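You operate a simulated robot arm through the tools that you are given. There is no shell and no other tool. Be economical: measure what you need, move in short steps, check, and stop when the job is done.

You are at the controls of a simulated robot arm. One attempt, no reset.

Task
Show that setting 2 misses the red block and setting 3 catches it.
Fine: reset at the end; run it through at 2, bring it back with the belt, run it again at 3; leave the direction dial on FWD. Leave the other controls and goods as they are.

Only the result counts: the job must be done as asked and must still hold three seconds after the hand-in. Knocking over, shifting, dropping, spilling or breaking anything else fails it.

Robot
A 6-joint arm with a fingered hand, hanging from a carriage that runs on a gantry, over the field with the corners [-2.489, 1.428], [-2.459, -0.052], [0.04, -0.002], [0.011, 1.477] (x, y) and turns from -381 to 307 degrees about z. Base frame: it is fixed where the carriage stands at the start and does not move with it; the origin is on the floor, on the carriage's upright axis, x ahead of it, y to its left, z up; the surface under the hand at the start is at about z = 1.228. Readings come in m, degrees, newtons and seconds.
With the tool pointing down near the work surface it reaches from about 0.6 to 0.6 m from the robot's upright axis, wherever it stands. Its first joint turns from -166.0 to 166.0 degrees. Places, roughly: belt main switch [0, -0.2, 0.7]; belt speed dial [0.2, -0.2, 0.7]; black sensor [-1.2, -0.3, 0.8]; blue cushion [-1.5, 1.25, 0.25]; cream cushion [-2, 1.25, 0.25]; cushion [2.25, -0.5, 0.5]; direction dial [0.1, -0.2, 0.7]; end flap [-1.6, -0.6, 0.8]; green cushion [-1.5, 1.25, 0.5]; grey cushion [-2, 1.25, 0.5]; guide dial [-0.4, -0.1, 1.1]; mushroom button [-1.4, -0.2, 0.8]; pillow [2.25, -0.5, 1]; sensitivity dial [-0.6, -0.1, 1.1]; small pillow [2.25, -0.75, 0.25]; start of the detector belt [0.1, -0.6, 0.8]. Payload 3.7 kg.
The TCP is the grasp point between the finger pads, 0.026 m short of the fingertips. In the tool frame z runs along the fingers and y along their closing line. Largest opening 0.156 m; the body of the gripper starts 0.073 m behind the TCP. The gripper is a hand of 4 fingers: y runs from the thumb to the fingers, the wrist lies at [0, 0, -0.239] in the tool frame.
Orientation is told as [roll, pitch, yaw] about the base's x, y, z axes, in that order, counted from this pose: with the fingers straight down and closing along the base's y, the tool's x points along the base's -x, its y along +y and its z along -z.

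Tools
- The arm moves only by the tool move_arm. Its argument "series" is a list of rows, each a list of 2 entries, a list of its own where there are three numbers: the shift along the tool's x, y, z in m, then the turn, a rotation vector about the tool's x, y, z in degrees. In form: [[[tx, ty, tz], [wx, wy, wz]], ...]. A call has 1 to 12 rows; each row shifts and turns the commanded pose from where the row before left it, along the tool's axes as they then stand. Each row takes 0.2 s and may step no farther than 0.05 m and 8.6 degrees from the row before; otherwise, the whole call is refused. A pose out of reach is approached as far as the arm can. The call stops where the force on the tool passes 40 N (or 10 N more than at its start, if that is more) or the arm is blocked; 0.2 s more then pass. In this call time passes only in rows, and 0.2 s behind the last. It gives the time, the measured TCP pose, the force on the tool (base axes), the opening and the grip force at its end, in the units of the frame above (readings bear some noise), with the torque about the TCP (base axes, N m) and any sound that the robot's microphone picked up, and new pictures: "views" is both (left out), scene, wrist or none.
- Cameras (640 x 400 px; columns grow to the right, rows downward): "scene" is now at [0.1903, -0.0436, 1.7265]; the picture's right is [-0.96, 0.29, 0.00], its down [0.27, 0.89, -0.36] and it looks along [-0.11, -0.35, -0.93] (base axes); focal length 214 px, centre (320, 200). "wrist" rides on the gripper at [0.058, -0.058, -0.091] in the tool frame; the picture's right is [0.71, 0.71, 0.00], its down [-0.53, 0.53, -0.67] and it looks along [-0.47, 0.47, 0.74] (tool axes); focal length 265 px, centre (320, 200). There is no depth. A picture from a camera that has moved, and an enlarged one, comes with that camera's place and axes in the base frame and with its lens. The place of the scene camera against the robot may be out by one fixed shift of up to 0.025 m in any direction.
- lift_body(by): slides the trunk up (or, below 0, down) by that many m; the arm and the scene camera ride with it, the base frame stays. It gives what a move gives, with no picture.
- base_move(legs): drives the robot by 1 to 6 legs, each [ahead, left, turn to the left] in m, m and degrees, along the robot's own axes; the way and the turn of a leg run together, so that a leg with both is an arc; at most 1.5 m and 180 degrees a leg. The arm and the cameras ride along, it lands a little off, and it stops where it bumps. It keeps to its track: a leg is cut to what the track allows. It gives what a move gives, and a new picture of the scene camera.
- curl_fingers(finger1, finger2, finger3, thumb_bend): sets how far each is bent, from 0 (flat) to 1 (curled in); at 0.3 the hand is open as for a grip, at 0.7 the pads meet at the TCP. One left out holds its place. A second passes; each finger stops where it meets its share of the squeeze, and holds until it gets a number again. It is the only way to open and close the hand. It gives what a move gives, with no picture; readings hold the bend of each and the force on the fingers (four entries, about 0 where the hand has none), thumb and palm.
- pan_tilt(pan, tilt): turns the head with the scene camera to pan (to the left, within 155 degrees either way) and tilt (down, from -29 to 69), counted from straight ahead of the robot. It gives what a move gives, and a new picture of the scene camera.
- close_up(camera, box): a new picture of the part [left, top, right, bottom] of that camera's present view, enlarged. It takes no simulated time.
- job_done(): hands the job in; it is judged then, once.

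Go step by step. Nothing tells you exact positions but the pictures and the camera data: compare them with the known pose of the tool, close in by small moves and look again before you grip or let go. The budget is 120 turns and 260 pictures, counting those below and the enlarged ones. Unless the task says otherwise, let go and move clear before handing in, and close with one line.

The tools are called after "Emit:" as name(argument=value, ...) on one line, values as JSON. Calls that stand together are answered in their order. move_arm: Moves the arm, as the interface text tells. Its arguments: {"type":"object","properties":{"series":{"type":"array","items":{"type":"array"}},"views":{"type":"string","enum":["both","scene","wrist","none"]}},"required":["series"]} The other tools are called the same way: lift_body (by) slides the trunk up or down; curl_fingers (finger1, finger2, finger3, thumb_bend) moves the fingers one by one; base_move (legs) drives the base; pan_tilt (pan, tilt) turns the head that bears the scene camera; close_up (camera, box) takes an enlarged picture of a part of a camera's view; job_done () hands the job in.

At the start:

```text
clock: 0.0
tool_pos: [-0.4722, -0.3841, 1.3045]
orientation: [-0.2, 0.1, 0.0]
force: [-0.7, 0.8, 0.1]
torque: [0.0, -0.03, 0.01]
finger_gap: 0.1558
gripper_force: 0.1
shape: jaw
bend: [0.3, 0.3, 0.3, 0.3]
finger forces: [0.0, 0.0, 0.0, 0.1, 0.0, 0.0]
trunk travel left (down, up): [-0.563, 0.116]
robot x, y, heading: [0.0027, 0.0022, -0.1]
head pan, tilt: [-107.0, 68.8]
```

scene: 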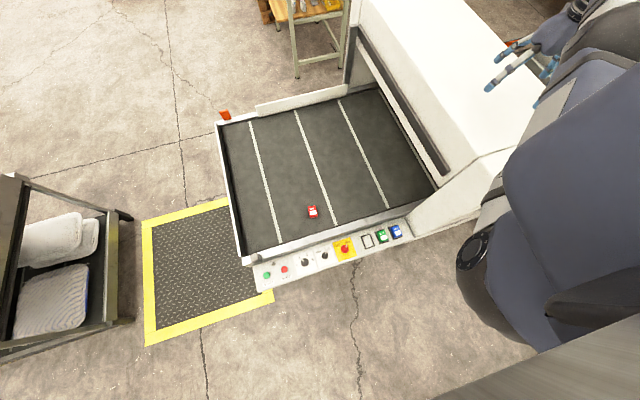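
wrist: 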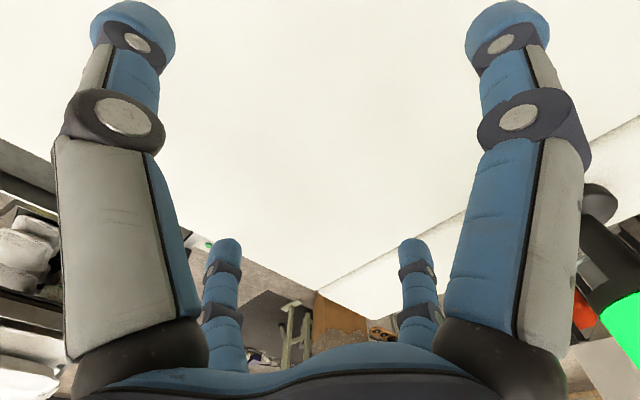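

I see a belt machine with a small red block on the intake end and a control panel along its near edge. First I'll read the panel labels with close-ups.

Emit:
close_up(camera="scene", box=[240, 210, 420, 300])

Emit:
close_up(camera="scene", box=[200, 60, 460, 220])

Emit:
pan_tilt(pan=-150, tilt=45)

```text
3.56 times, centred on (330, 255) of scene
camera zoom: at [0.1903, -0.0436, 1.7265], right [-0.96, 0.29, 0.0], down [0.27, 0.89, -0.36], along [-0.11, -0.35, -0.93], focal length 763 px, centre (284, 4)
```

zoom: 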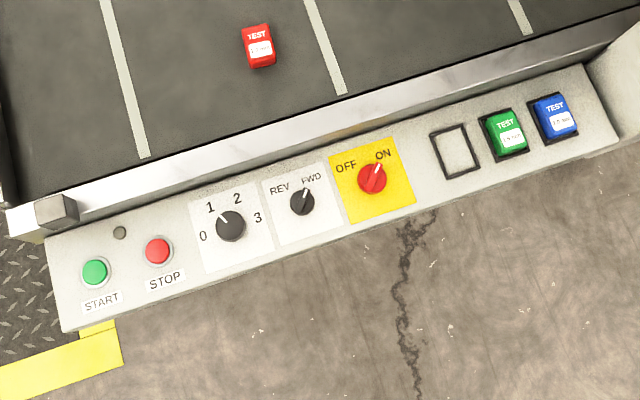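

```text
2.46 times, centred on (330, 140) of scene
camera zoom: at [0.1903, -0.0436, 1.7265], right [-0.96, 0.29, 0.0], down [0.27, 0.89, -0.36], along [-0.11, -0.35, -0.93], focal length 528 px, centre (295, 348)
```

zoom: 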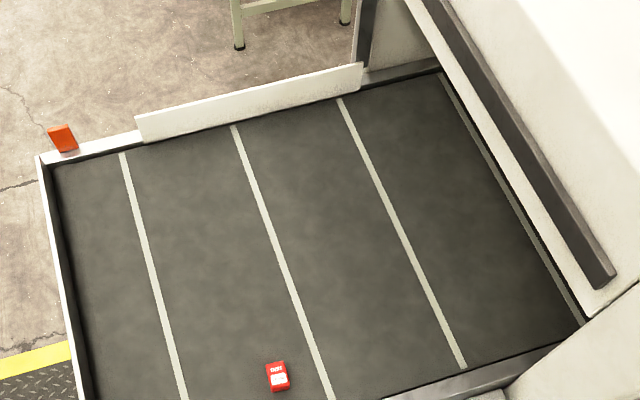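

```text
clock: 1.1
tool_pos: [-0.4718, -0.3841, 1.3053]
orientation: [-0.1, 0.1, 0.0]
force: [-0.4, 0.0, 0.4]
torque: [0.0, -0.01, 0.02]
finger_gap: 0.1559
gripper_force: 0.0
shape: jaw
bend: [0.3, 0.3, 0.3, 0.3]
finger forces: [0.0, 0.1, 0.1, 0.0, 0.1, 0.1]
trunk travel left (down, up): [-0.563, 0.116]
robot x, y, heading: [-0.0007, -0.0002, 0.0]
head pan, tilt: [-150.0, 45.0]
camera scene: at [0.1362, -0.0308, 1.7554], right [-0.5, 0.87, 0.0], down [0.61, 0.35, -0.71], along [-0.61, -0.35, -0.71], focal length 214 px, centre (320, 200)
```

scene: 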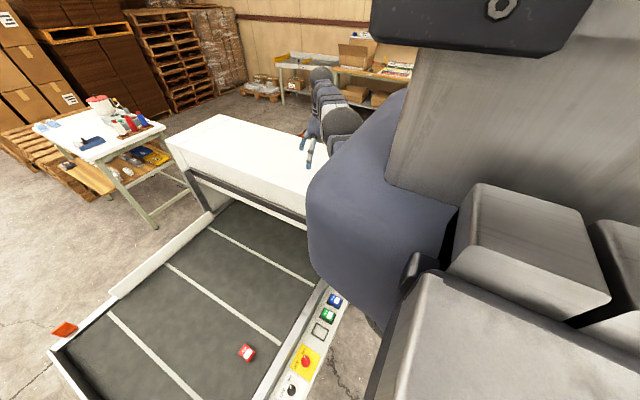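

The panel shows START, STOP, a speed dial (0-3), REV/FWD and the main switch. The sensitivity and guide dials should be on the housing front, so I'll lift, back away in +y and look at that face.

Emit:
lift_body(by=0.1)

Emit:
base_move(legs=[[0, 0.9, 0]])

Emit:
pan_tilt(pan=-120, tilt=40)

```text
clock: 2.4
tool_pos: [-0.4716, -0.3847, 1.4043]
orientation: [0.0, 0.2, 0.0]
force: [0.5, 0.0, 0.0]
torque: [0.02, 0.0, 0.0]
finger_gap: 0.1559
gripper_force: 0.0
shape: jaw
bend: [0.3, 0.3, 0.3, 0.3]
finger forces: [0.0, 0.0, 0.1, 0.1, 0.0, 0.0]
trunk travel left (down, up): [-0.663, 0.016]
robot x, y, heading: [-0.0013, 0.0005, -0.0]
head pan, tilt: [-150.0, 45.0]
```

```text
clock: 7.1
tool_pos: [-0.4719, 0.5002, 1.4051]
orientation: [-0.1, 0.1, 0.7]
force: [-0.3, -0.2, 0.6]
torque: [0.03, 0.02, 0.02]
finger_gap: 0.1557
gripper_force: 0.1
shape: jaw
bend: [0.3, 0.3, 0.3, 0.3]
finger forces: [0.1, 0.0, 0.0, 0.0, 0.0, 0.0]
trunk travel left (down, up): [-0.663, 0.016]
robot x, y, heading: [-0.0076, 0.8909, 0.5]
head pan, tilt: [-150.0, 45.0]
camera scene: at [0.1314, 0.8605, 1.8554], right [-0.51, 0.86, 0.0], down [0.61, 0.36, -0.71], along [-0.61, -0.36, -0.71], focal length 214 px, centre (320, 200)
```

scene: 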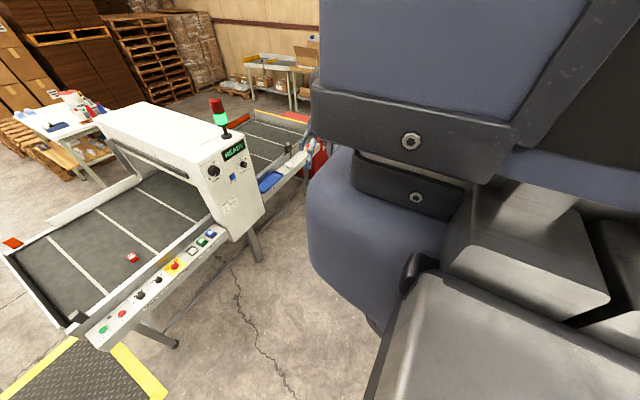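

```text
clock: 8.1
tool_pos: [-0.4728, 0.4995, 1.4053]
orientation: [0.0, 0.1, 0.7]
force: [0.7, 0.7, -1.0]
torque: [-0.03, -0.03, 0.01]
finger_gap: 0.1557
gripper_force: 0.1
shape: jaw
bend: [0.3, 0.3, 0.3, 0.3]
finger forces: [0.1, 0.0, 0.0, 0.1, 0.0, 0.0]
trunk travel left (down, up): [-0.663, 0.016]
robot x, y, heading: [-0.0063, 0.8892, 0.9]
head pan, tilt: [-120.0, 40.0]
camera scene: at [0.1596, 0.8279, 1.8627], right [-0.87, 0.49, 0.0], down [0.32, 0.56, -0.77], along [-0.38, -0.67, -0.64], focal length 214 px, centre (320, 200)
```

scene: 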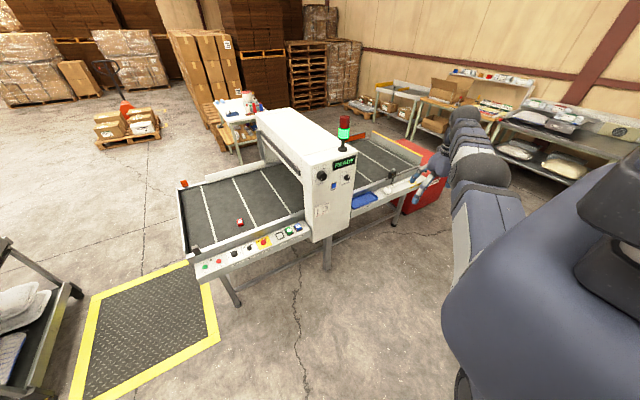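

Emit:
close_up(camera="scene", box=[296, 140, 376, 190])

Emit:
close_up(camera="scene", box=[180, 110, 440, 272])

Emit:
close_up(camera="scene", box=[330, 120, 460, 220])

```text
8.00 times, centred on (336, 165) of scene
camera zoom: at [0.1596, 0.8279, 1.8627], right [-0.87, 0.49, 0.0], down [0.32, 0.56, -0.77], along [-0.38, -0.67, -0.64], focal length 1716 px, centre (192, 480)
```

zoom: 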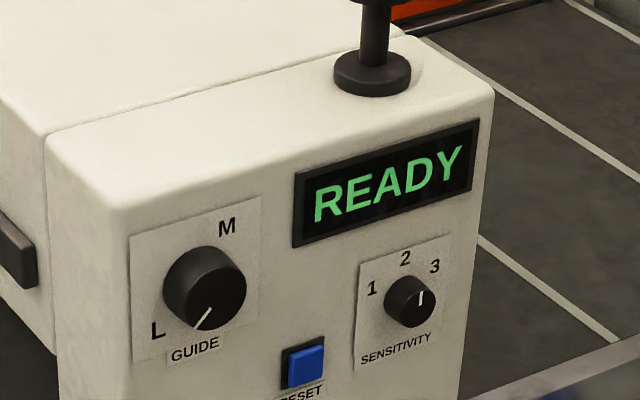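

```text
2.46 times, centred on (310, 191) of scene
camera zoom: at [0.1596, 0.8279, 1.8627], right [-0.87, 0.49, 0.0], down [0.32, 0.56, -0.77], along [-0.38, -0.67, -0.64], focal length 528 px, centre (345, 222)
```

zoom: 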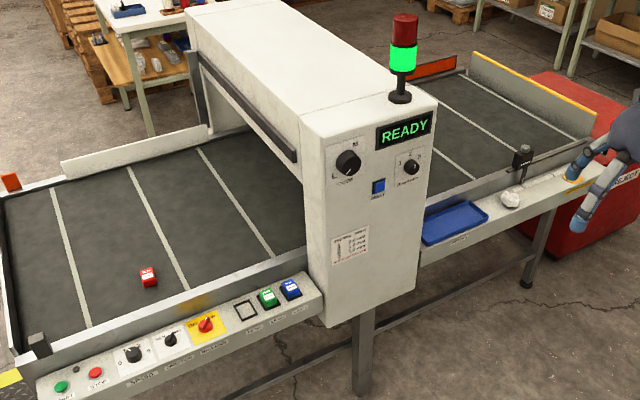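

```text
4.00 times, centred on (395, 170) of scene
camera zoom: at [0.1596, 0.8279, 1.8627], right [-0.87, 0.49, 0.0], down [0.32, 0.56, -0.77], along [-0.38, -0.67, -0.64], focal length 858 px, centre (20, 320)
```

zoom: 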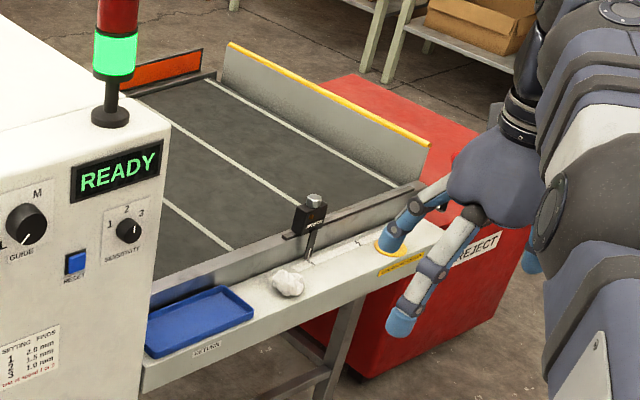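

The housing front has GUIDE (L/M), RESET, and a SENSITIVITY dial (1-3). There is also a card with setting data, so I'll move closer to read it and the exit side.

Emit:
base_move(legs=[[-0.75, -0.25, 0]])

Emit:
pan_tilt(pan=-95, tilt=45)

Emit:
close_up(camera="scene", box=[240, 120, 400, 220])

```text
clock: 12.3
tool_pos: [-1.2255, 0.2527, 1.4045]
orientation: [-0.1, 0.1, -0.2]
force: [-0.6, 0.1, 0.1]
torque: [0.0, 0.02, 0.0]
finger_gap: 0.1559
gripper_force: 0.2
shape: jaw
bend: [0.3, 0.3, 0.3, 0.3]
finger forces: [0.0, 0.1, 0.0, 0.0, 0.1, 0.0]
trunk travel left (down, up): [-0.663, 0.016]
robot x, y, heading: [-0.7537, 0.6331, -0.1]
head pan, tilt: [-120.0, 40.0]
camera scene: at [-0.5892, 0.5704, 1.8627], right [-0.86, 0.5, 0.0], down [0.32, 0.56, -0.77], along [-0.39, -0.66, -0.64], focal length 214 px, centre (320, 200)
```

scene: 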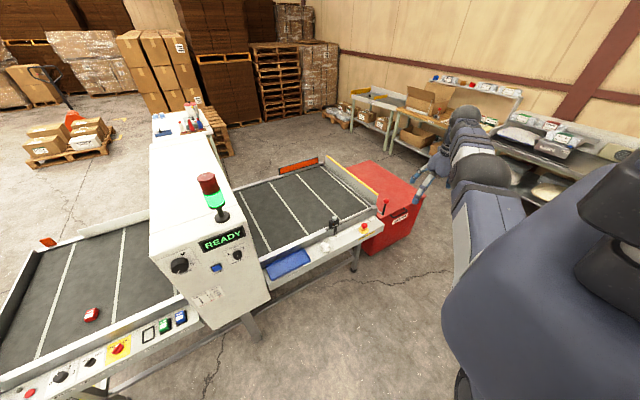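

```text
clock: 13.2
tool_pos: [-1.2254, 0.2525, 1.4051]
orientation: [0.0, 0.1, -0.2]
force: [-0.2, -0.5, 0.6]
torque: [-0.01, -0.01, 0.02]
finger_gap: 0.156
gripper_force: 0.2
shape: jaw
bend: [0.3, 0.3, 0.3, 0.3]
finger forces: [0.1, 0.0, 0.0, 0.1, 0.0, 0.0]
trunk travel left (down, up): [-0.663, 0.016]
robot x, y, heading: [-0.758, 0.6321, -0.4]
head pan, tilt: [-95.0, 45.0]
camera scene: at [-0.5539, 0.5628, 1.8554], right [-1.0, 0.09, 0.0], down [0.06, 0.7, -0.71], along [-0.06, -0.7, -0.71], focal length 214 px, centre (320, 200)
```

scene: 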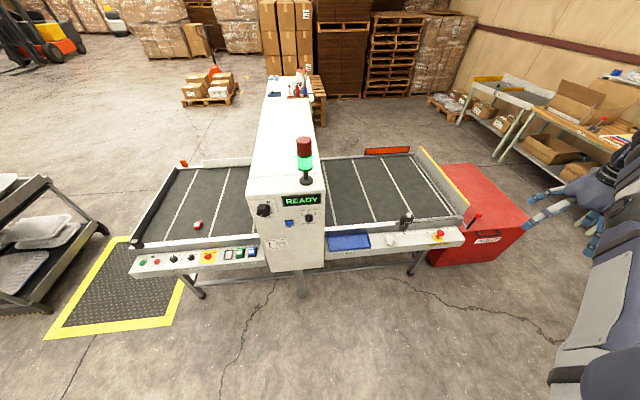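

```text
4.00 times, centred on (320, 170) of scene
camera zoom: at [-0.5539, 0.5628, 1.8554], right [-1.0, 0.09, 0.0], down [0.06, 0.7, -0.71], along [-0.06, -0.7, -0.71], focal length 858 px, centre (320, 320)
```

zoom: 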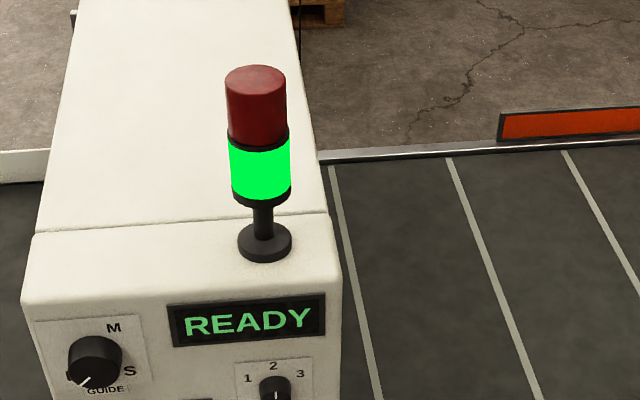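

Emit:
close_up(camera="scene", box=[245, 190, 335, 250])

Emit:
close_up(camera="scene", box=[320, 200, 490, 280])

Emit:
close_up(camera="scene", box=[262, 228, 298, 256])

Emit:
close_up(camera="scene", box=[130, 200, 270, 290])

```text
6.67 times, centred on (290, 220) of scene
camera zoom: at [-0.5539, 0.5628, 1.8554], right [-1.0, 0.09, 0.0], down [0.06, 0.7, -0.71], along [-0.06, -0.7, -0.71], focal length 1430 px, centre (520, 67)
```

zoom: 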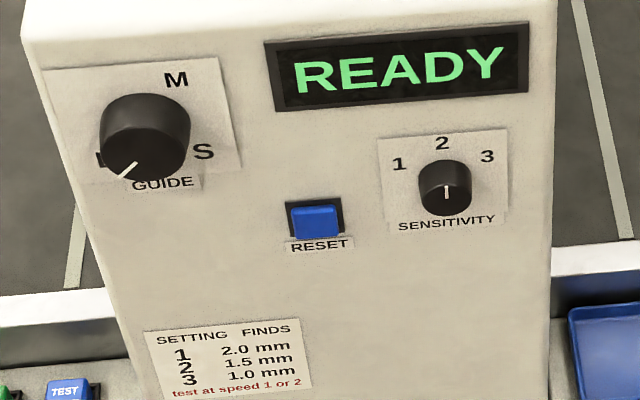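

```text
3.76 times, centred on (405, 240) of scene
camera zoom: at [-0.5539, 0.5628, 1.8554], right [-1.0, 0.09, 0.0], down [0.06, 0.7, -0.71], along [-0.06, -0.7, -0.71], focal length 807 px, centre (0, 49)
```

zoom: 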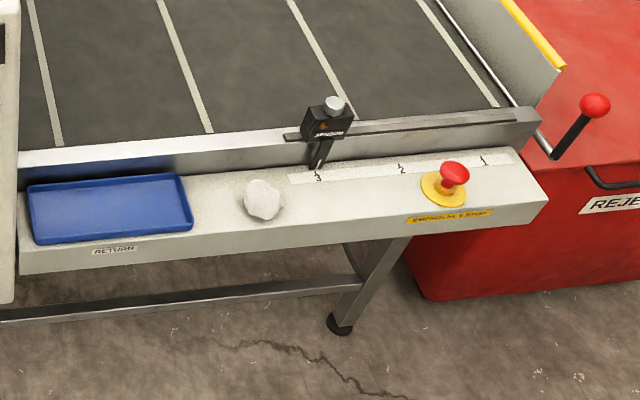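

```text
14.29 times, centred on (280, 242) of scene
camera zoom: at [-0.5539, 0.5628, 1.8554], right [-1.0, 0.09, 0.0], down [0.06, 0.7, -0.71], along [-0.06, -0.7, -0.71], focal length 3064 px, centre (891, -400)
```

zoom: 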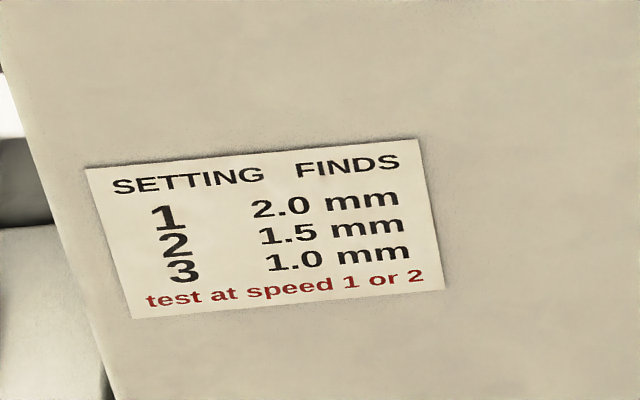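

```text
4.44 times, centred on (200, 245) of scene
camera zoom: at [-0.5539, 0.5628, 1.8554], right [-1.0, 0.09, 0.0], down [0.06, 0.7, -0.71], along [-0.06, -0.7, -0.71], focal length 953 px, centre (853, 0)
```

zoom: 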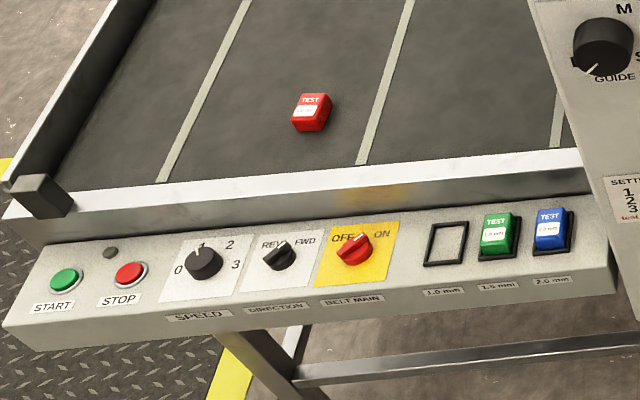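

The block is at the infeed. Speed is 1, direction FWD, main ON, and sensitivity already reads 2, so the first run only needs START. I'll turn the base so the hand can reach START and STOP with a clear camera view.

Emit:
base_move(legs=[[0, 0.25, 0], [0.75, 0, 0], [0, 0, 45]])

Emit:
move_arm(series=[[[-0.032, -0.0367, 0], [0, 0, -4.6]], [[-0.032, -0.0367, 0], [0, 0, -4.6]], [[-0.032, -0.0367, 0], [0, 0, -4.6]], [[-0.032, -0.0367, 0], [0, 0, -4.6]], [[-0.032, -0.0367, 0], [0, 0, -4.6]], [[-0.032, -0.0367, 0], [0, 0, -4.6]], [[-0.032, -0.0367, 0], [0, 0, -4.6]], [[-0.032, -0.0367, 0], [0, 0, -4.6]], [[-0.032, -0.0367, 0], [0, 0, -4.6]], [[-0.032, -0.0367, 0], [0, 0, -4.6]]], views="none")

Emit:
pan_tilt(pan=-115, tilt=50)

```text
clock: 20.8
tool_pos: [-0.0663, 0.281, 1.4041]
orientation: [-0.1, 0.1, 46.5]
force: [0.4, 0.6, 0.3]
torque: [0.02, -0.03, -0.02]
finger_gap: 0.1559
gripper_force: 0.1
shape: jaw
bend: [0.3, 0.3, 0.3, 0.3]
finger forces: [0.1, 0.1, 0.1, 0.0, 0.0, 0.0]
trunk travel left (down, up): [-0.663, 0.016]
robot x, y, heading: [-0.0163, 0.8887, 46.1]
head pan, tilt: [-95.0, 45.0]
camera scene: at [0.1787, 0.9804, 1.8554], right [-0.75, -0.66, 0.0], down [-0.47, 0.53, -0.71], along [0.47, -0.53, -0.71], focal length 214 px, centre (320, 200)
```

scene: 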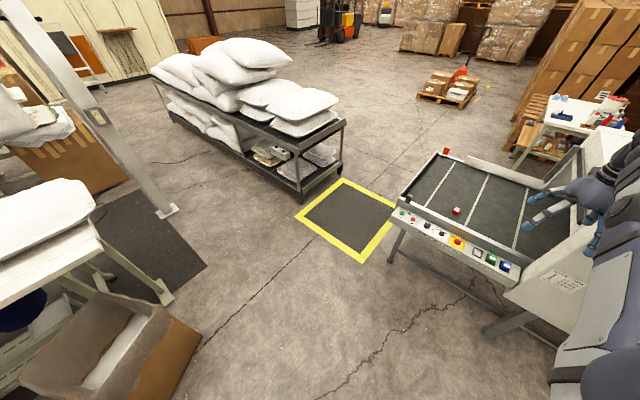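

```text
clock: 23.0
tool_pos: [0.382, 0.4307, 1.4051]
orientation: [0.1, 0.0, 92.5]
force: [-1.0, 0.2, -1.1]
torque: [0.01, -0.04, -0.02]
finger_gap: 0.1557
gripper_force: 0.2
shape: jaw
bend: [0.3, 0.3, 0.3, 0.3]
finger forces: [0.1, 0.0, 0.0, 0.1, 0.0, 0.0]
out of reach, approached as far as the arm can: row 7
trunk travel left (down, up): [-0.663, 0.016]
robot x, y, heading: [-0.0186, 0.8842, 46.6]
head pan, tilt: [-95.0, 45.0]
```

```text
clock: 23.8
tool_pos: [0.3816, 0.4315, 1.4066]
orientation: [0.0, 0.0, 92.3]
force: [0.1, 0.2, -0.4]
torque: [0.01, 0.01, -0.03]
finger_gap: 0.1559
gripper_force: 0.0
shape: jaw
bend: [0.3, 0.3, 0.3, 0.3]
finger forces: [0.1, 0.1, 0.0, 0.0, 0.1, 0.1]
trunk travel left (down, up): [-0.663, 0.016]
robot x, y, heading: [-0.0209, 0.8888, 46.5]
head pan, tilt: [-115.0, 50.0]
camera scene: at [0.153, 0.9697, 1.8485], right [-0.93, -0.37, 0.0], down [-0.28, 0.71, -0.64], along [0.23, -0.6, -0.77], focal length 214 px, centre (320, 200)
```

scene: 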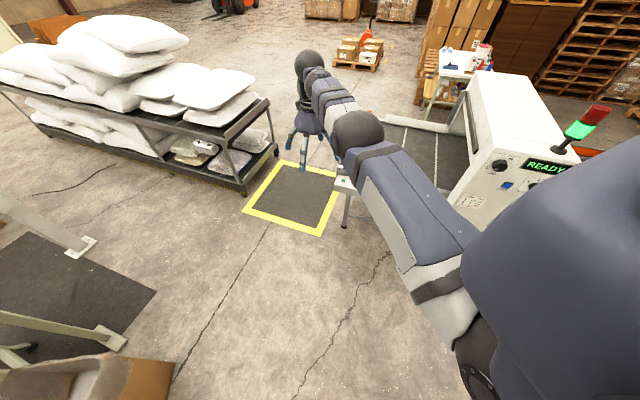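

The hand now hangs on the START side. I'll form a narrow poker from the middle finger and thumb, check it in the wrist view, and drive toward the START button.

Emit:
curl_fingers(finger1=1, finger2=0.7, finger3=1, thumb_bend=0.7)

Emit:
base_move(legs=[[-0.4185, -0.397, 0]])

Emit:
move_arm(series=[[[0, 0, 0], [0, 0, 0]]], views="both")

```text
clock: 24.8
tool_pos: [0.3814, 0.4307, 1.4059]
orientation: [0.0, 0.1, 92.3]
force: [-0.4, 0.1, -0.3]
torque: [0.0, -0.01, -0.03]
finger_gap: 0.0
gripper_force: 0.2
shape: fingers
bend: [0.74, 0.68, 0.74, 0.69]
finger forces: [0.0, 0.0, 0.0, 0.0, 0.0, 0.1]
trunk travel left (down, up): [-0.663, 0.016]
robot x, y, heading: [-0.0212, 0.8871, 46.2]
head pan, tilt: [-115.0, 50.0]
```

```text
clock: 28.1
tool_pos: [0.3799, -0.1451, 1.4054]
orientation: [0.0, 0.1, 91.8]
force: [1.1, -0.7, 0.2]
torque: [-0.03, -0.03, 0.01]
finger_gap: 0.0
gripper_force: 0.1
shape: fingers
bend: [0.74, 0.68, 0.74, 0.69]
finger forces: [0.0, 0.0, 0.0, 0.0, 0.0, 0.0]
trunk travel left (down, up): [-0.663, 0.016]
robot x, y, heading: [-0.0156, 0.3184, 45.6]
head pan, tilt: [-115.0, 50.0]
camera scene: at [0.1575, 0.3958, 1.8485], right [-0.94, -0.35, 0.0], down [-0.27, 0.72, -0.64], along [0.23, -0.6, -0.77], focal length 214 px, centre (320, 200)
```

scene: 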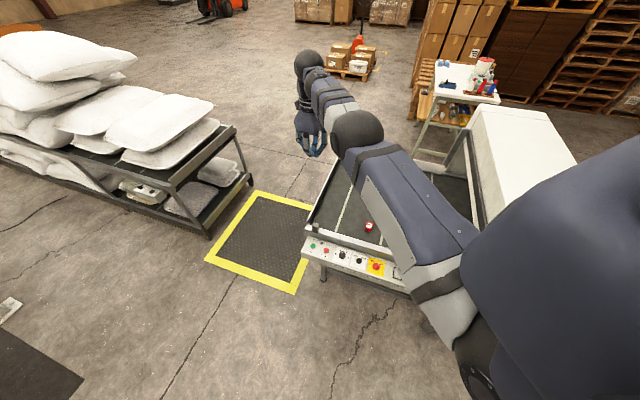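

```text
clock: 28.5
tool_pos: [0.3806, -0.1456, 1.4063]
orientation: [0.0, 0.0, 91.8]
force: [0.0, -0.8, -0.8]
torque: [-0.02, -0.03, 0.03]
finger_gap: 0.0
gripper_force: 0.1
shape: fingers
bend: [0.74, 0.68, 0.74, 0.69]
finger forces: [0.1, 0.0, 0.0, 0.0, 0.0, 0.0]
trunk travel left (down, up): [-0.663, 0.016]
robot x, y, heading: [-0.0187, 0.3151, 45.7]
head pan, tilt: [-115.0, 50.0]
camera scene: at [0.1575, 0.3958, 1.8485], right [-0.94, -0.35, 0.0], down [-0.27, 0.72, -0.64], along [0.23, -0.6, -0.77], focal length 214 px, centre (320, 200)
camera wrist: at [0.4402, -0.2006, 1.4967], right [-0.68, -0.73, 0.0], down [-0.54, 0.51, 0.67], along [-0.49, 0.46, -0.74], focal length 265 px, centre (320, 200)
```

scene: 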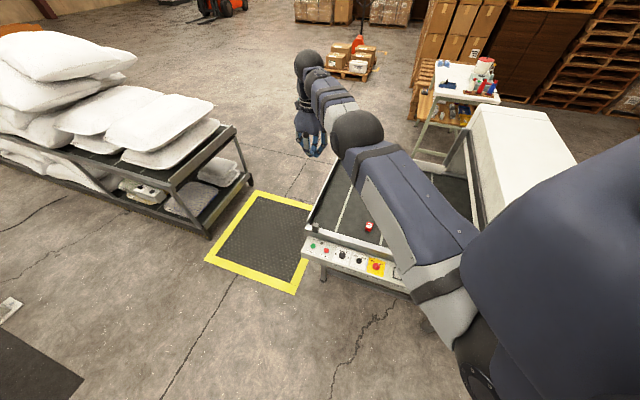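
wrist: 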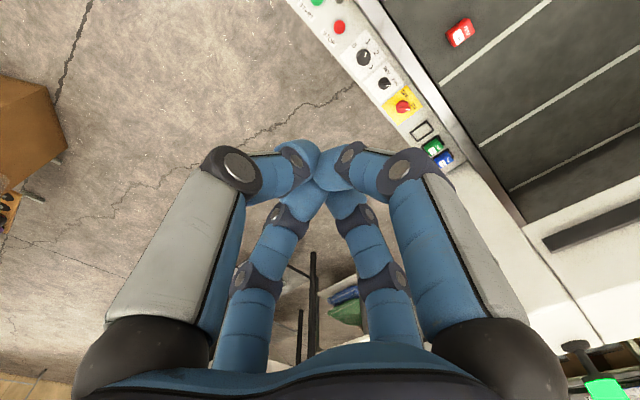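

The pinched fingers make a compact tip, and both cameras put START near (0.395, -0.147) at z≈0.75. I'll lower toward it and check.

Emit:
lift_body(by=-0.54)

Emit:
move_arm(series=[[[0, -0.014, 0], [0, 0, 0]]], views="both")

```text
refused: -0.54 is not a number from -0.4 to 0.4
```

```text
clock: 28.9
tool_pos: [0.3838, -0.1429, 1.4049]
orientation: [0.0, 0.1, 91.7]
force: [0.0, 0.2, 0.8]
torque: [0.02, 0.01, 0.02]
finger_gap: 0.0
gripper_force: 0.2
shape: fingers
bend: [0.74, 0.68, 0.74, 0.69]
finger forces: [0.0, 0.0, 0.1, 0.0, 0.0, 0.0]
out of reach, approached as far as the arm can: row 1
trunk travel left (down, up): [-0.663, 0.016]
robot x, y, heading: [-0.0185, 0.319, 45.9]
head pan, tilt: [-115.0, 50.0]
camera scene: at [0.1575, 0.3958, 1.8485], right [-0.94, -0.35, 0.0], down [-0.27, 0.72, -0.64], along [0.23, -0.6, -0.77], focal length 214 px, centre (320, 200)
camera wrist: at [0.4446, -0.1971, 1.4963], right [-0.69, -0.73, 0.0], down [-0.54, 0.51, 0.67], along [-0.49, 0.46, -0.74], focal length 265 px, centre (320, 200)
```

scene: 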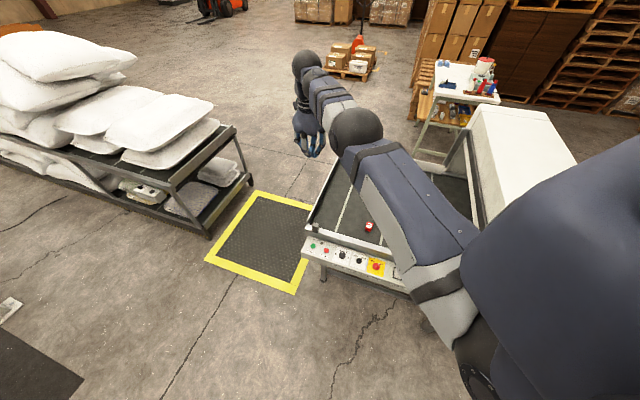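
wrist: 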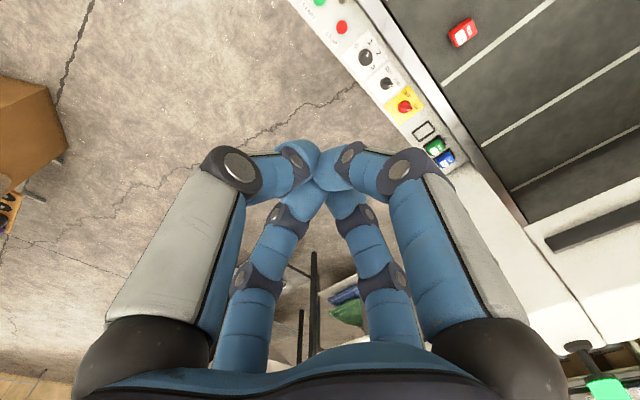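

The arm is at full stretch, so I'll nudge the base by 3 cm and then lower in two parts.

Emit:
base_move(legs=[[0.0109, -0.0313, 0]])

Emit:
lift_body(by=-0.3)

Emit:
lift_body(by=-0.2)

Emit:
move_arm(series=[[[0, 0, 0], [0, 0, 0]]], views="both")

```text
clock: 29.7
tool_pos: [0.4144, -0.1555, 1.4057]
orientation: [0.0, 0.2, 91.7]
force: [-0.8, -0.7, 0.0]
torque: [-0.01, -0.04, 0.01]
finger_gap: 0.0
gripper_force: 0.0
shape: fingers
bend: [0.74, 0.68, 0.74, 0.69]
finger forces: [0.0, 0.0, 0.1, 0.1, 0.0, 0.1]
trunk travel left (down, up): [-0.663, 0.016]
robot x, y, heading: [0.0142, 0.3019, 45.7]
head pan, tilt: [-115.0, 50.0]
camera scene: at [0.1876, 0.3818, 1.8485], right [-0.94, -0.35, 0.0], down [-0.27, 0.72, -0.64], along [0.23, -0.6, -0.77], focal length 214 px, centre (320, 200)
```

scene: 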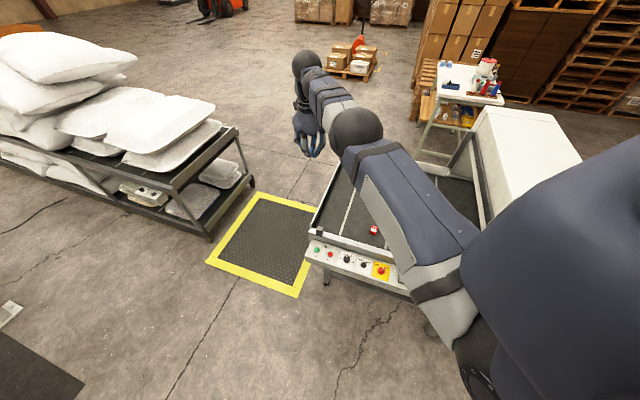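

```text
clock: 32.7
tool_pos: [0.4138, -0.1553, 1.1056]
orientation: [-0.1, 0.1, 91.8]
force: [0.4, 0.2, 0.2]
torque: [-0.01, 0.01, -0.01]
finger_gap: 0.0001
gripper_force: 0.0
shape: fingers
bend: [0.74, 0.68, 0.74, 0.69]
finger forces: [0.0, 0.1, 0.1, 0.1, 0.0, 0.2]
trunk travel left (down, up): [-0.363, 0.316]
robot x, y, heading: [0.0143, 0.2996, 45.5]
head pan, tilt: [-115.0, 50.0]
```

```text
clock: 34.9
tool_pos: [0.414, -0.1556, 0.9041]
orientation: [0.0, 0.1, 91.7]
force: [0.4, -0.3, -0.3]
torque: [-0.01, -0.03, -0.01]
finger_gap: 0.0
gripper_force: 0.1
shape: fingers
bend: [0.74, 0.68, 0.74, 0.69]
finger forces: [0.0, 0.1, 0.0, 0.1, 0.0, 0.0]
trunk travel left (down, up): [-0.163, 0.516]
robot x, y, heading: [0.0111, 0.2965, 45.7]
head pan, tilt: [-115.0, 50.0]
```

```text
clock: 35.3
tool_pos: [0.4144, -0.1555, 0.9051]
orientation: [0.0, 0.1, 91.7]
force: [-0.5, -0.2, 0.3]
torque: [-0.02, 0.02, 0.0]
finger_gap: 0.0
gripper_force: 0.2
shape: fingers
bend: [0.74, 0.68, 0.74, 0.69]
finger forces: [0.0, 0.0, 0.0, 0.1, 0.0, 0.1]
trunk travel left (down, up): [-0.163, 0.516]
robot x, y, heading: [0.012, 0.3, 45.8]
head pan, tilt: [-115.0, 50.0]
camera scene: at [0.1876, 0.3818, 1.3485], right [-0.94, -0.35, 0.0], down [-0.27, 0.72, -0.64], along [0.23, -0.6, -0.77], focal length 214 px, centre (320, 200)
camera wrist: at [0.4744, -0.2113, 0.9962], right [-0.69, -0.73, 0.0], down [-0.54, 0.51, 0.67], along [-0.49, 0.46, -0.74], focal length 265 px, centre (320, 200)
```

scene: 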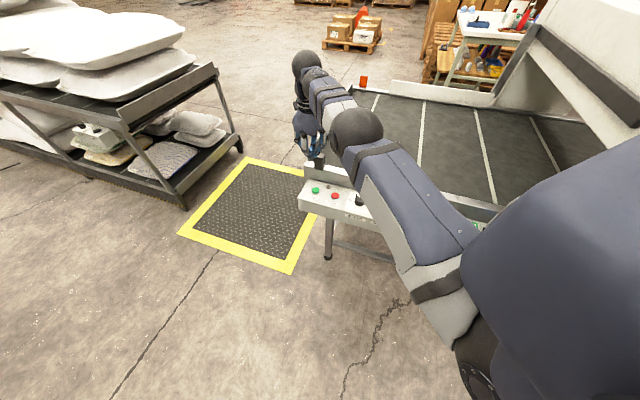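
wrist: 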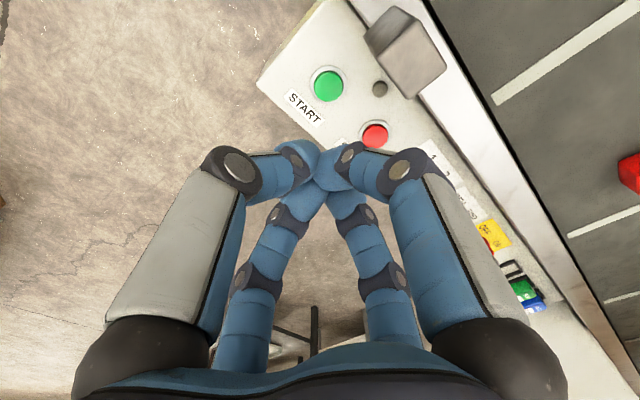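

Triangulating two wrist views puts START at about (0.390, -0.146, 0.685). I'll align over it and lower to a few cm above.

Emit:
move_arm(series=[[[-0.0125, 0.0244, 0], [0, 0, 0]]], views="none")

Emit:
lift_body(by=-0.14)

Emit:
move_arm(series=[[[0, 0, 0], [0, 0, 0]]], views="both")

Emit:
close_up(camera="scene", box=[260, 80, 400, 170])

```text
clock: 35.7
tool_pos: [0.3979, -0.1548, 0.904]
orientation: [0.1, 0.0, 91.8]
force: [0.6, 0.1, 0.2]
torque: [0.01, 0.01, 0.02]
finger_gap: 0.0001
gripper_force: 0.0
shape: fingers
bend: [0.74, 0.68, 0.74, 0.69]
finger forces: [0.0, 0.0, 0.0, 0.0, 0.0, 0.0]
out of reach, approached as far as the arm can: row 1
trunk travel left (down, up): [-0.163, 0.516]
robot x, y, heading: [0.0154, 0.3029, 45.6]
head pan, tilt: [-115.0, 50.0]
```

```text
clock: 37.4
tool_pos: [0.3991, -0.1534, 0.7627]
orientation: [0.0, 0.1, 91.8]
force: [0.3, 0.5, -0.4]
torque: [0.0, -0.01, 0.05]
finger_gap: 0.0002
gripper_force: 0.0
shape: fingers
bend: [0.74, 0.68, 0.74, 0.69]
finger forces: [0.1, 0.0, 0.1, 0.0, 0.1, 0.0]
trunk travel left (down, up): [-0.023, 0.656]
robot x, y, heading: [0.0131, 0.3017, 45.7]
head pan, tilt: [-115.0, 50.0]
```

```text
clock: 37.8
tool_pos: [0.3991, -0.1536, 0.7632]
orientation: [0.0, 0.1, 91.7]
force: [0.1, -0.5, 0.0]
torque: [0.01, 0.0, 0.02]
finger_gap: 0.0
gripper_force: 0.0
shape: fingers
bend: [0.74, 0.68, 0.74, 0.69]
finger forces: [0.0, 0.0, 0.0, 0.0, 0.0, 0.0]
trunk travel left (down, up): [-0.023, 0.656]
robot x, y, heading: [0.0149, 0.3022, 45.7]
head pan, tilt: [-115.0, 50.0]
camera scene: at [0.1876, 0.3818, 1.2085], right [-0.94, -0.35, 0.0], down [-0.27, 0.72, -0.64], along [0.23, -0.6, -0.77], focal length 214 px, centre (320, 200)
camera wrist: at [0.4583, -0.2084, 0.8539], right [-0.69, -0.73, 0.0], down [-0.54, 0.51, 0.67], along [-0.49, 0.46, -0.74], focal length 265 px, centre (320, 200)
```

scene: 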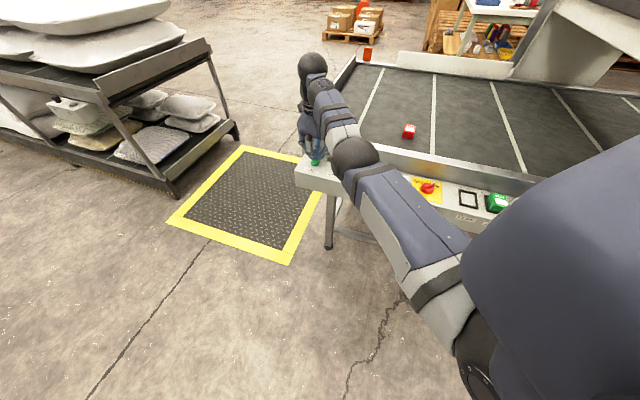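
wrist: 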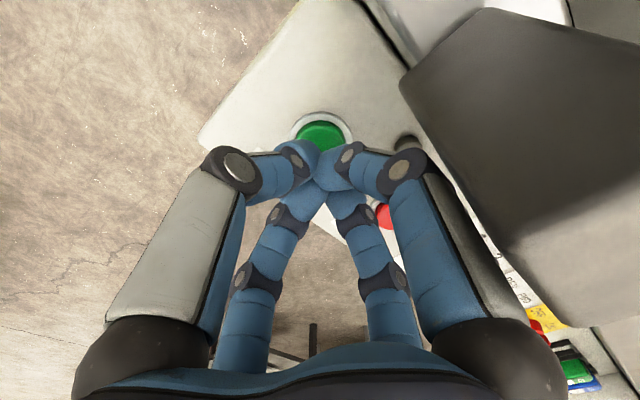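

```text
4.44 times, centred on (330, 125) of scene
camera zoom: at [0.1876, 0.3818, 1.2085], right [-0.94, -0.35, 0.0], down [-0.27, 0.72, -0.64], along [0.23, -0.6, -0.77], focal length 953 px, centre (276, 533)
```

zoom: 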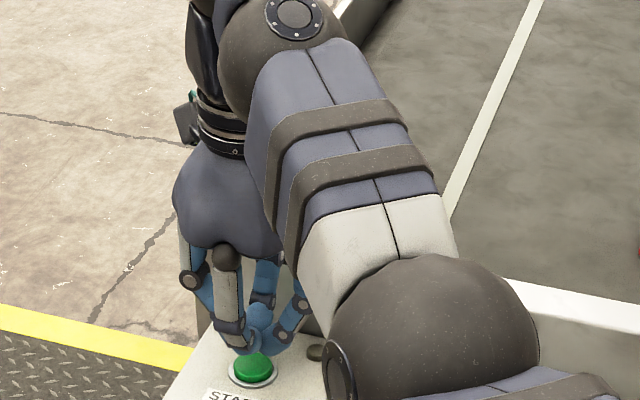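

The tip is about 1.3 cm past the button centre, and the arm's radius is fixed, so I'll correct with the base.

Emit:
base_move(legs=[[0, 0.0134, 0]])

Emit:
move_arm(series=[[[0, 0, 0.02], [0, 0, 0]]], views="wrist")

Emit:
close_up(camera="scene", box=[260, 80, 400, 170])

```text
clock: 38.5
tool_pos: [0.3881, -0.1414, 0.7624]
orientation: [0.0, 0.0, 91.7]
force: [-0.9, 0.1, -0.6]
torque: [0.01, 0.02, 0.01]
finger_gap: 0.0002
gripper_force: 0.0
shape: fingers
bend: [0.74, 0.68, 0.74, 0.69]
finger forces: [0.0, 0.0, 0.1, 0.1, 0.0, 0.0]
trunk travel left (down, up): [-0.023, 0.656]
robot x, y, heading: [0.0085, 0.3122, 45.8]
head pan, tilt: [-115.0, 50.0]
camera scene: at [0.1775, 0.3917, 1.2084], right [-0.94, -0.35, 0.0], down [-0.27, 0.72, -0.64], along [0.23, -0.6, -0.77], focal length 214 px, centre (320, 200)
```

scene: 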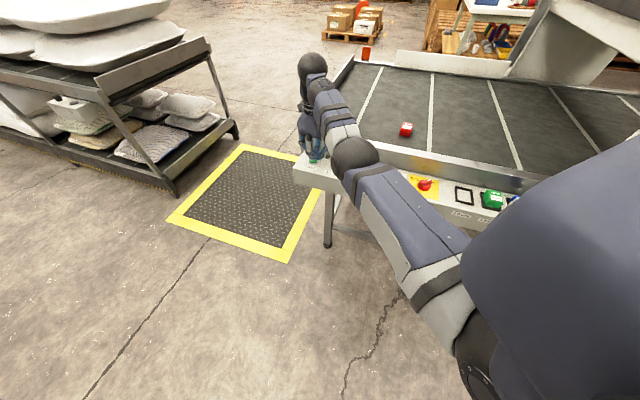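

```text
clock: 38.9
tool_pos: [0.3878, -0.1457, 0.7438]
orientation: [0.1, 0.1, 91.7]
force: [0.0, 1.0, 2.5]
torque: [0.02, -0.03, 0.01]
finger_gap: 0.0002
gripper_force: 0.3
shape: fingers
bend: [0.74, 0.68, 0.74, 0.69]
finger forces: [0.0, 0.1, 0.1, 0.0, 0.0, 0.0]
trunk travel left (down, up): [-0.023, 0.656]
robot x, y, heading: [0.0071, 0.3096, 45.9]
head pan, tilt: [-115.0, 50.0]
heard: click
camera wrist: at [0.4479, -0.2005, 0.8345], right [-0.69, -0.73, 0.0], down [-0.54, 0.51, 0.67], along [-0.49, 0.46, -0.75], focal length 265 px, centre (320, 200)
```

wrist: 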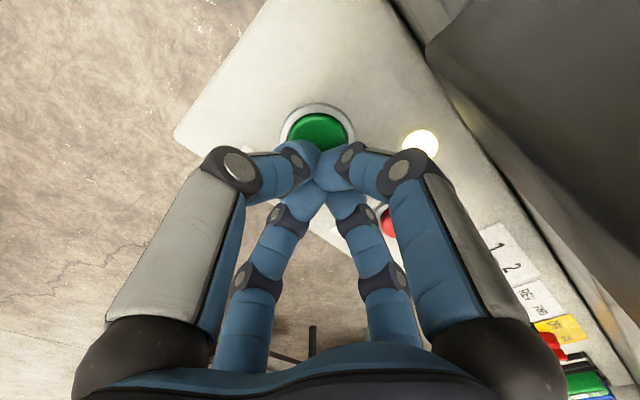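

```text
4.44 times, centred on (330, 125) of scene
camera zoom: at [0.178, 0.3913, 1.2086], right [-0.94, -0.35, 0.0], down [-0.27, 0.72, -0.64], along [0.23, -0.6, -0.77], focal length 953 px, centre (276, 533)
```

zoom: 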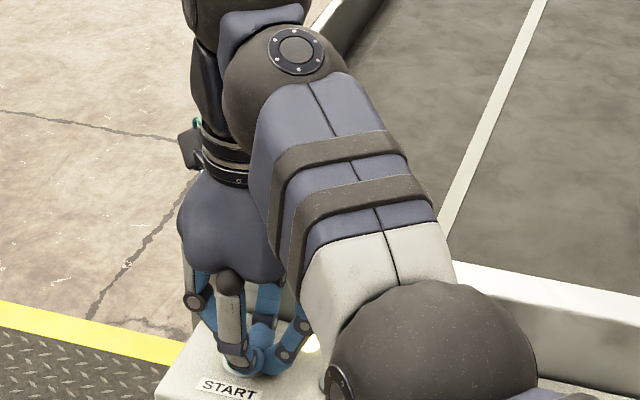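

START clicked and the belt lamp lit. I'll raise slightly and shift over STOP while watching the block.

Emit:
move_arm(series=[[[0, 0, -0.025], [0, 0, 0]]], views="none")

Emit:
base_move(legs=[[-0.06, 0.0588, 0]])

Emit:
move_arm(series=[[[0, 0, 0], [0, 0, 0]]], views="wrist")

```text
clock: 39.3
tool_pos: [0.3895, -0.145, 0.7672]
orientation: [-0.1, 0.1, 91.7]
force: [0.3, 0.2, 0.2]
torque: [0.0, 0.02, 0.05]
finger_gap: 0.0
gripper_force: 0.0
shape: fingers
bend: [0.74, 0.68, 0.74, 0.69]
finger forces: [0.0, 0.1, 0.0, 0.1, 0.1, 0.0]
trunk travel left (down, up): [-0.023, 0.656]
robot x, y, heading: [0.0041, 0.3101, 45.5]
head pan, tilt: [-115.0, 50.0]
```

```text
clock: 40.4
tool_pos: [0.3046, -0.1472, 0.7668]
orientation: [0.0, 0.1, 91.8]
force: [-0.8, 0.3, 0.7]
torque: [-0.01, -0.03, 0.01]
finger_gap: 0.0
gripper_force: 0.0
shape: fingers
bend: [0.74, 0.68, 0.74, 0.69]
finger forces: [0.1, 0.0, 0.0, 0.1, 0.1, 0.0]
trunk travel left (down, up): [-0.023, 0.656]
robot x, y, heading: [-0.078, 0.309, 45.7]
head pan, tilt: [-115.0, 50.0]
camera scene: at [0.0936, 0.3885, 1.2084], right [-0.94, -0.35, 0.0], down [-0.27, 0.72, -0.64], along [0.23, -0.6, -0.77], focal length 214 px, centre (320, 200)
```

scene: 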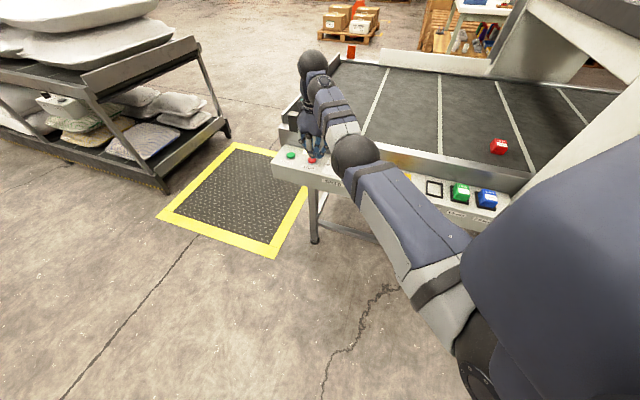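

```text
clock: 40.8
tool_pos: [0.3049, -0.148, 0.7685]
orientation: [0.1, 0.0, 91.9]
force: [-0.6, 0.5, 0.2]
torque: [-0.04, -0.02, 0.0]
finger_gap: 0.0
gripper_force: 0.1
shape: fingers
bend: [0.74, 0.68, 0.74, 0.69]
finger forces: [0.1, 0.1, 0.0, 0.0, 0.0, 0.0]
trunk travel left (down, up): [-0.023, 0.656]
robot x, y, heading: [-0.0769, 0.3044, 45.4]
head pan, tilt: [-115.0, 50.0]
camera wrist: at [0.365, -0.2027, 0.8588], right [-0.69, -0.73, 0.0], down [-0.54, 0.51, 0.67], along [-0.49, 0.46, -0.74], focal length 265 px, centre (320, 200)
```

wrist: 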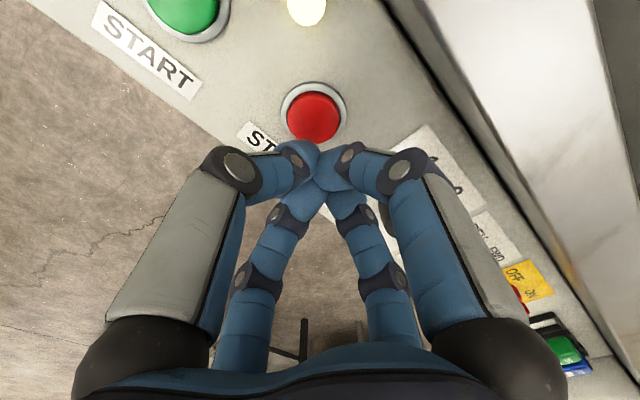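

The block is moving at about 0.24 m/s and is entering the tunnel. I'll correct slightly over STOP, wait for it to clear the tunnel, then press STOP.

Emit:
base_move(legs=[[0.0035, -0.0078, 0]])

Emit:
move_arm(series=[[[0, 0, 0], [0, 0, 0]], [[0, 0, 0], [0, 0, 0]], [[0, 0, 0], [0, 0, 0]], [[0, 0, 0], [0, 0, 0]], [[0, 0, 0], [0, 0, 0]], [[0, 0, 0], [0, 0, 0]], [[0, 0, 0], [0, 0, 0]], [[0, 0, 0.013], [0, 0, 0]], [[0, 0, 0.013], [0, 0, 0]]], views="both")

```text
clock: 41.5
tool_pos: [0.3138, -0.1513, 0.7683]
orientation: [-0.1, 0.1, 91.7]
force: [-0.2, -0.1, 0.8]
torque: [-0.01, -0.01, 0.0]
finger_gap: 0.0
gripper_force: 0.0
shape: fingers
bend: [0.74, 0.68, 0.74, 0.69]
finger forces: [0.1, 0.1, 0.1, 0.1, 0.1, 0.0]
trunk travel left (down, up): [-0.023, 0.656]
robot x, y, heading: [-0.072, 0.3064, 45.7]
head pan, tilt: [-115.0, 50.0]
camera scene: at [0.1027, 0.3854, 1.2085], right [-0.94, -0.35, 0.0], down [-0.27, 0.72, -0.64], along [0.23, -0.6, -0.77], focal length 214 px, centre (320, 200)
```

scene: 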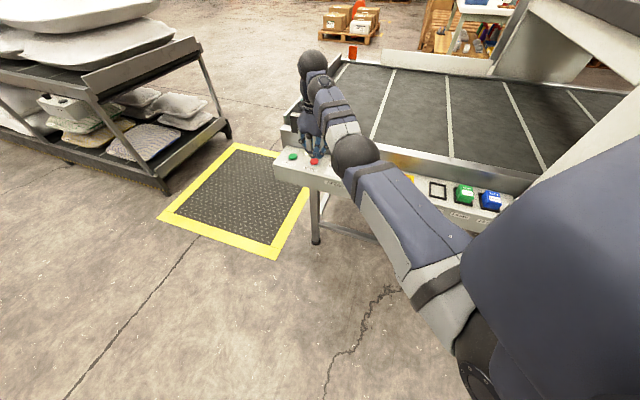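

```text
clock: 43.5
tool_pos: [0.3136, -0.1516, 0.7431]
orientation: [0.0, 0.1, 91.6]
force: [-1.0, 0.5, 5.1]
torque: [0.01, 0.11, -0.03]
finger_gap: 0.0003
gripper_force: 4.1
shape: fingers
bend: [0.74, 0.68, 0.74, 0.69]
finger forces: [0.1, 8.9, 0.0, 0.0, 0.0, 0.0]
trunk travel left (down, up): [-0.023, 0.656]
robot x, y, heading: [-0.07, 0.3026, 45.9]
head pan, tilt: [-115.0, 50.0]
heard: click
camera scene: at [0.1022, 0.3855, 1.2086], right [-0.94, -0.35, 0.0], down [-0.27, 0.72, -0.64], along [0.23, -0.6, -0.77], focal length 214 px, centre (320, 200)
camera wrist: at [0.3742, -0.2073, 0.8345], right [-0.69, -0.73, 0.0], down [-0.54, 0.51, 0.67], along [-0.49, 0.46, -0.75], focal length 265 px, centre (320, 200)
```

scene: 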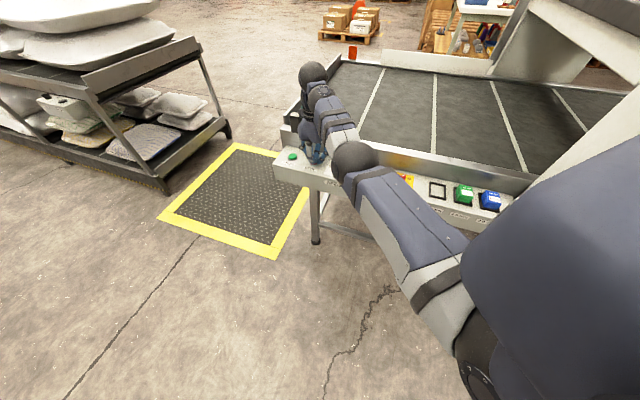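
wrist: 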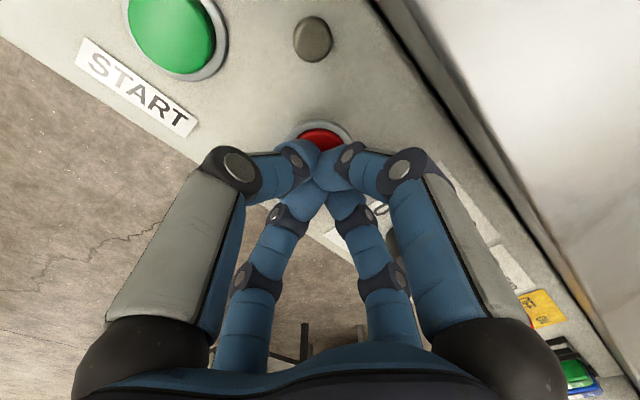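

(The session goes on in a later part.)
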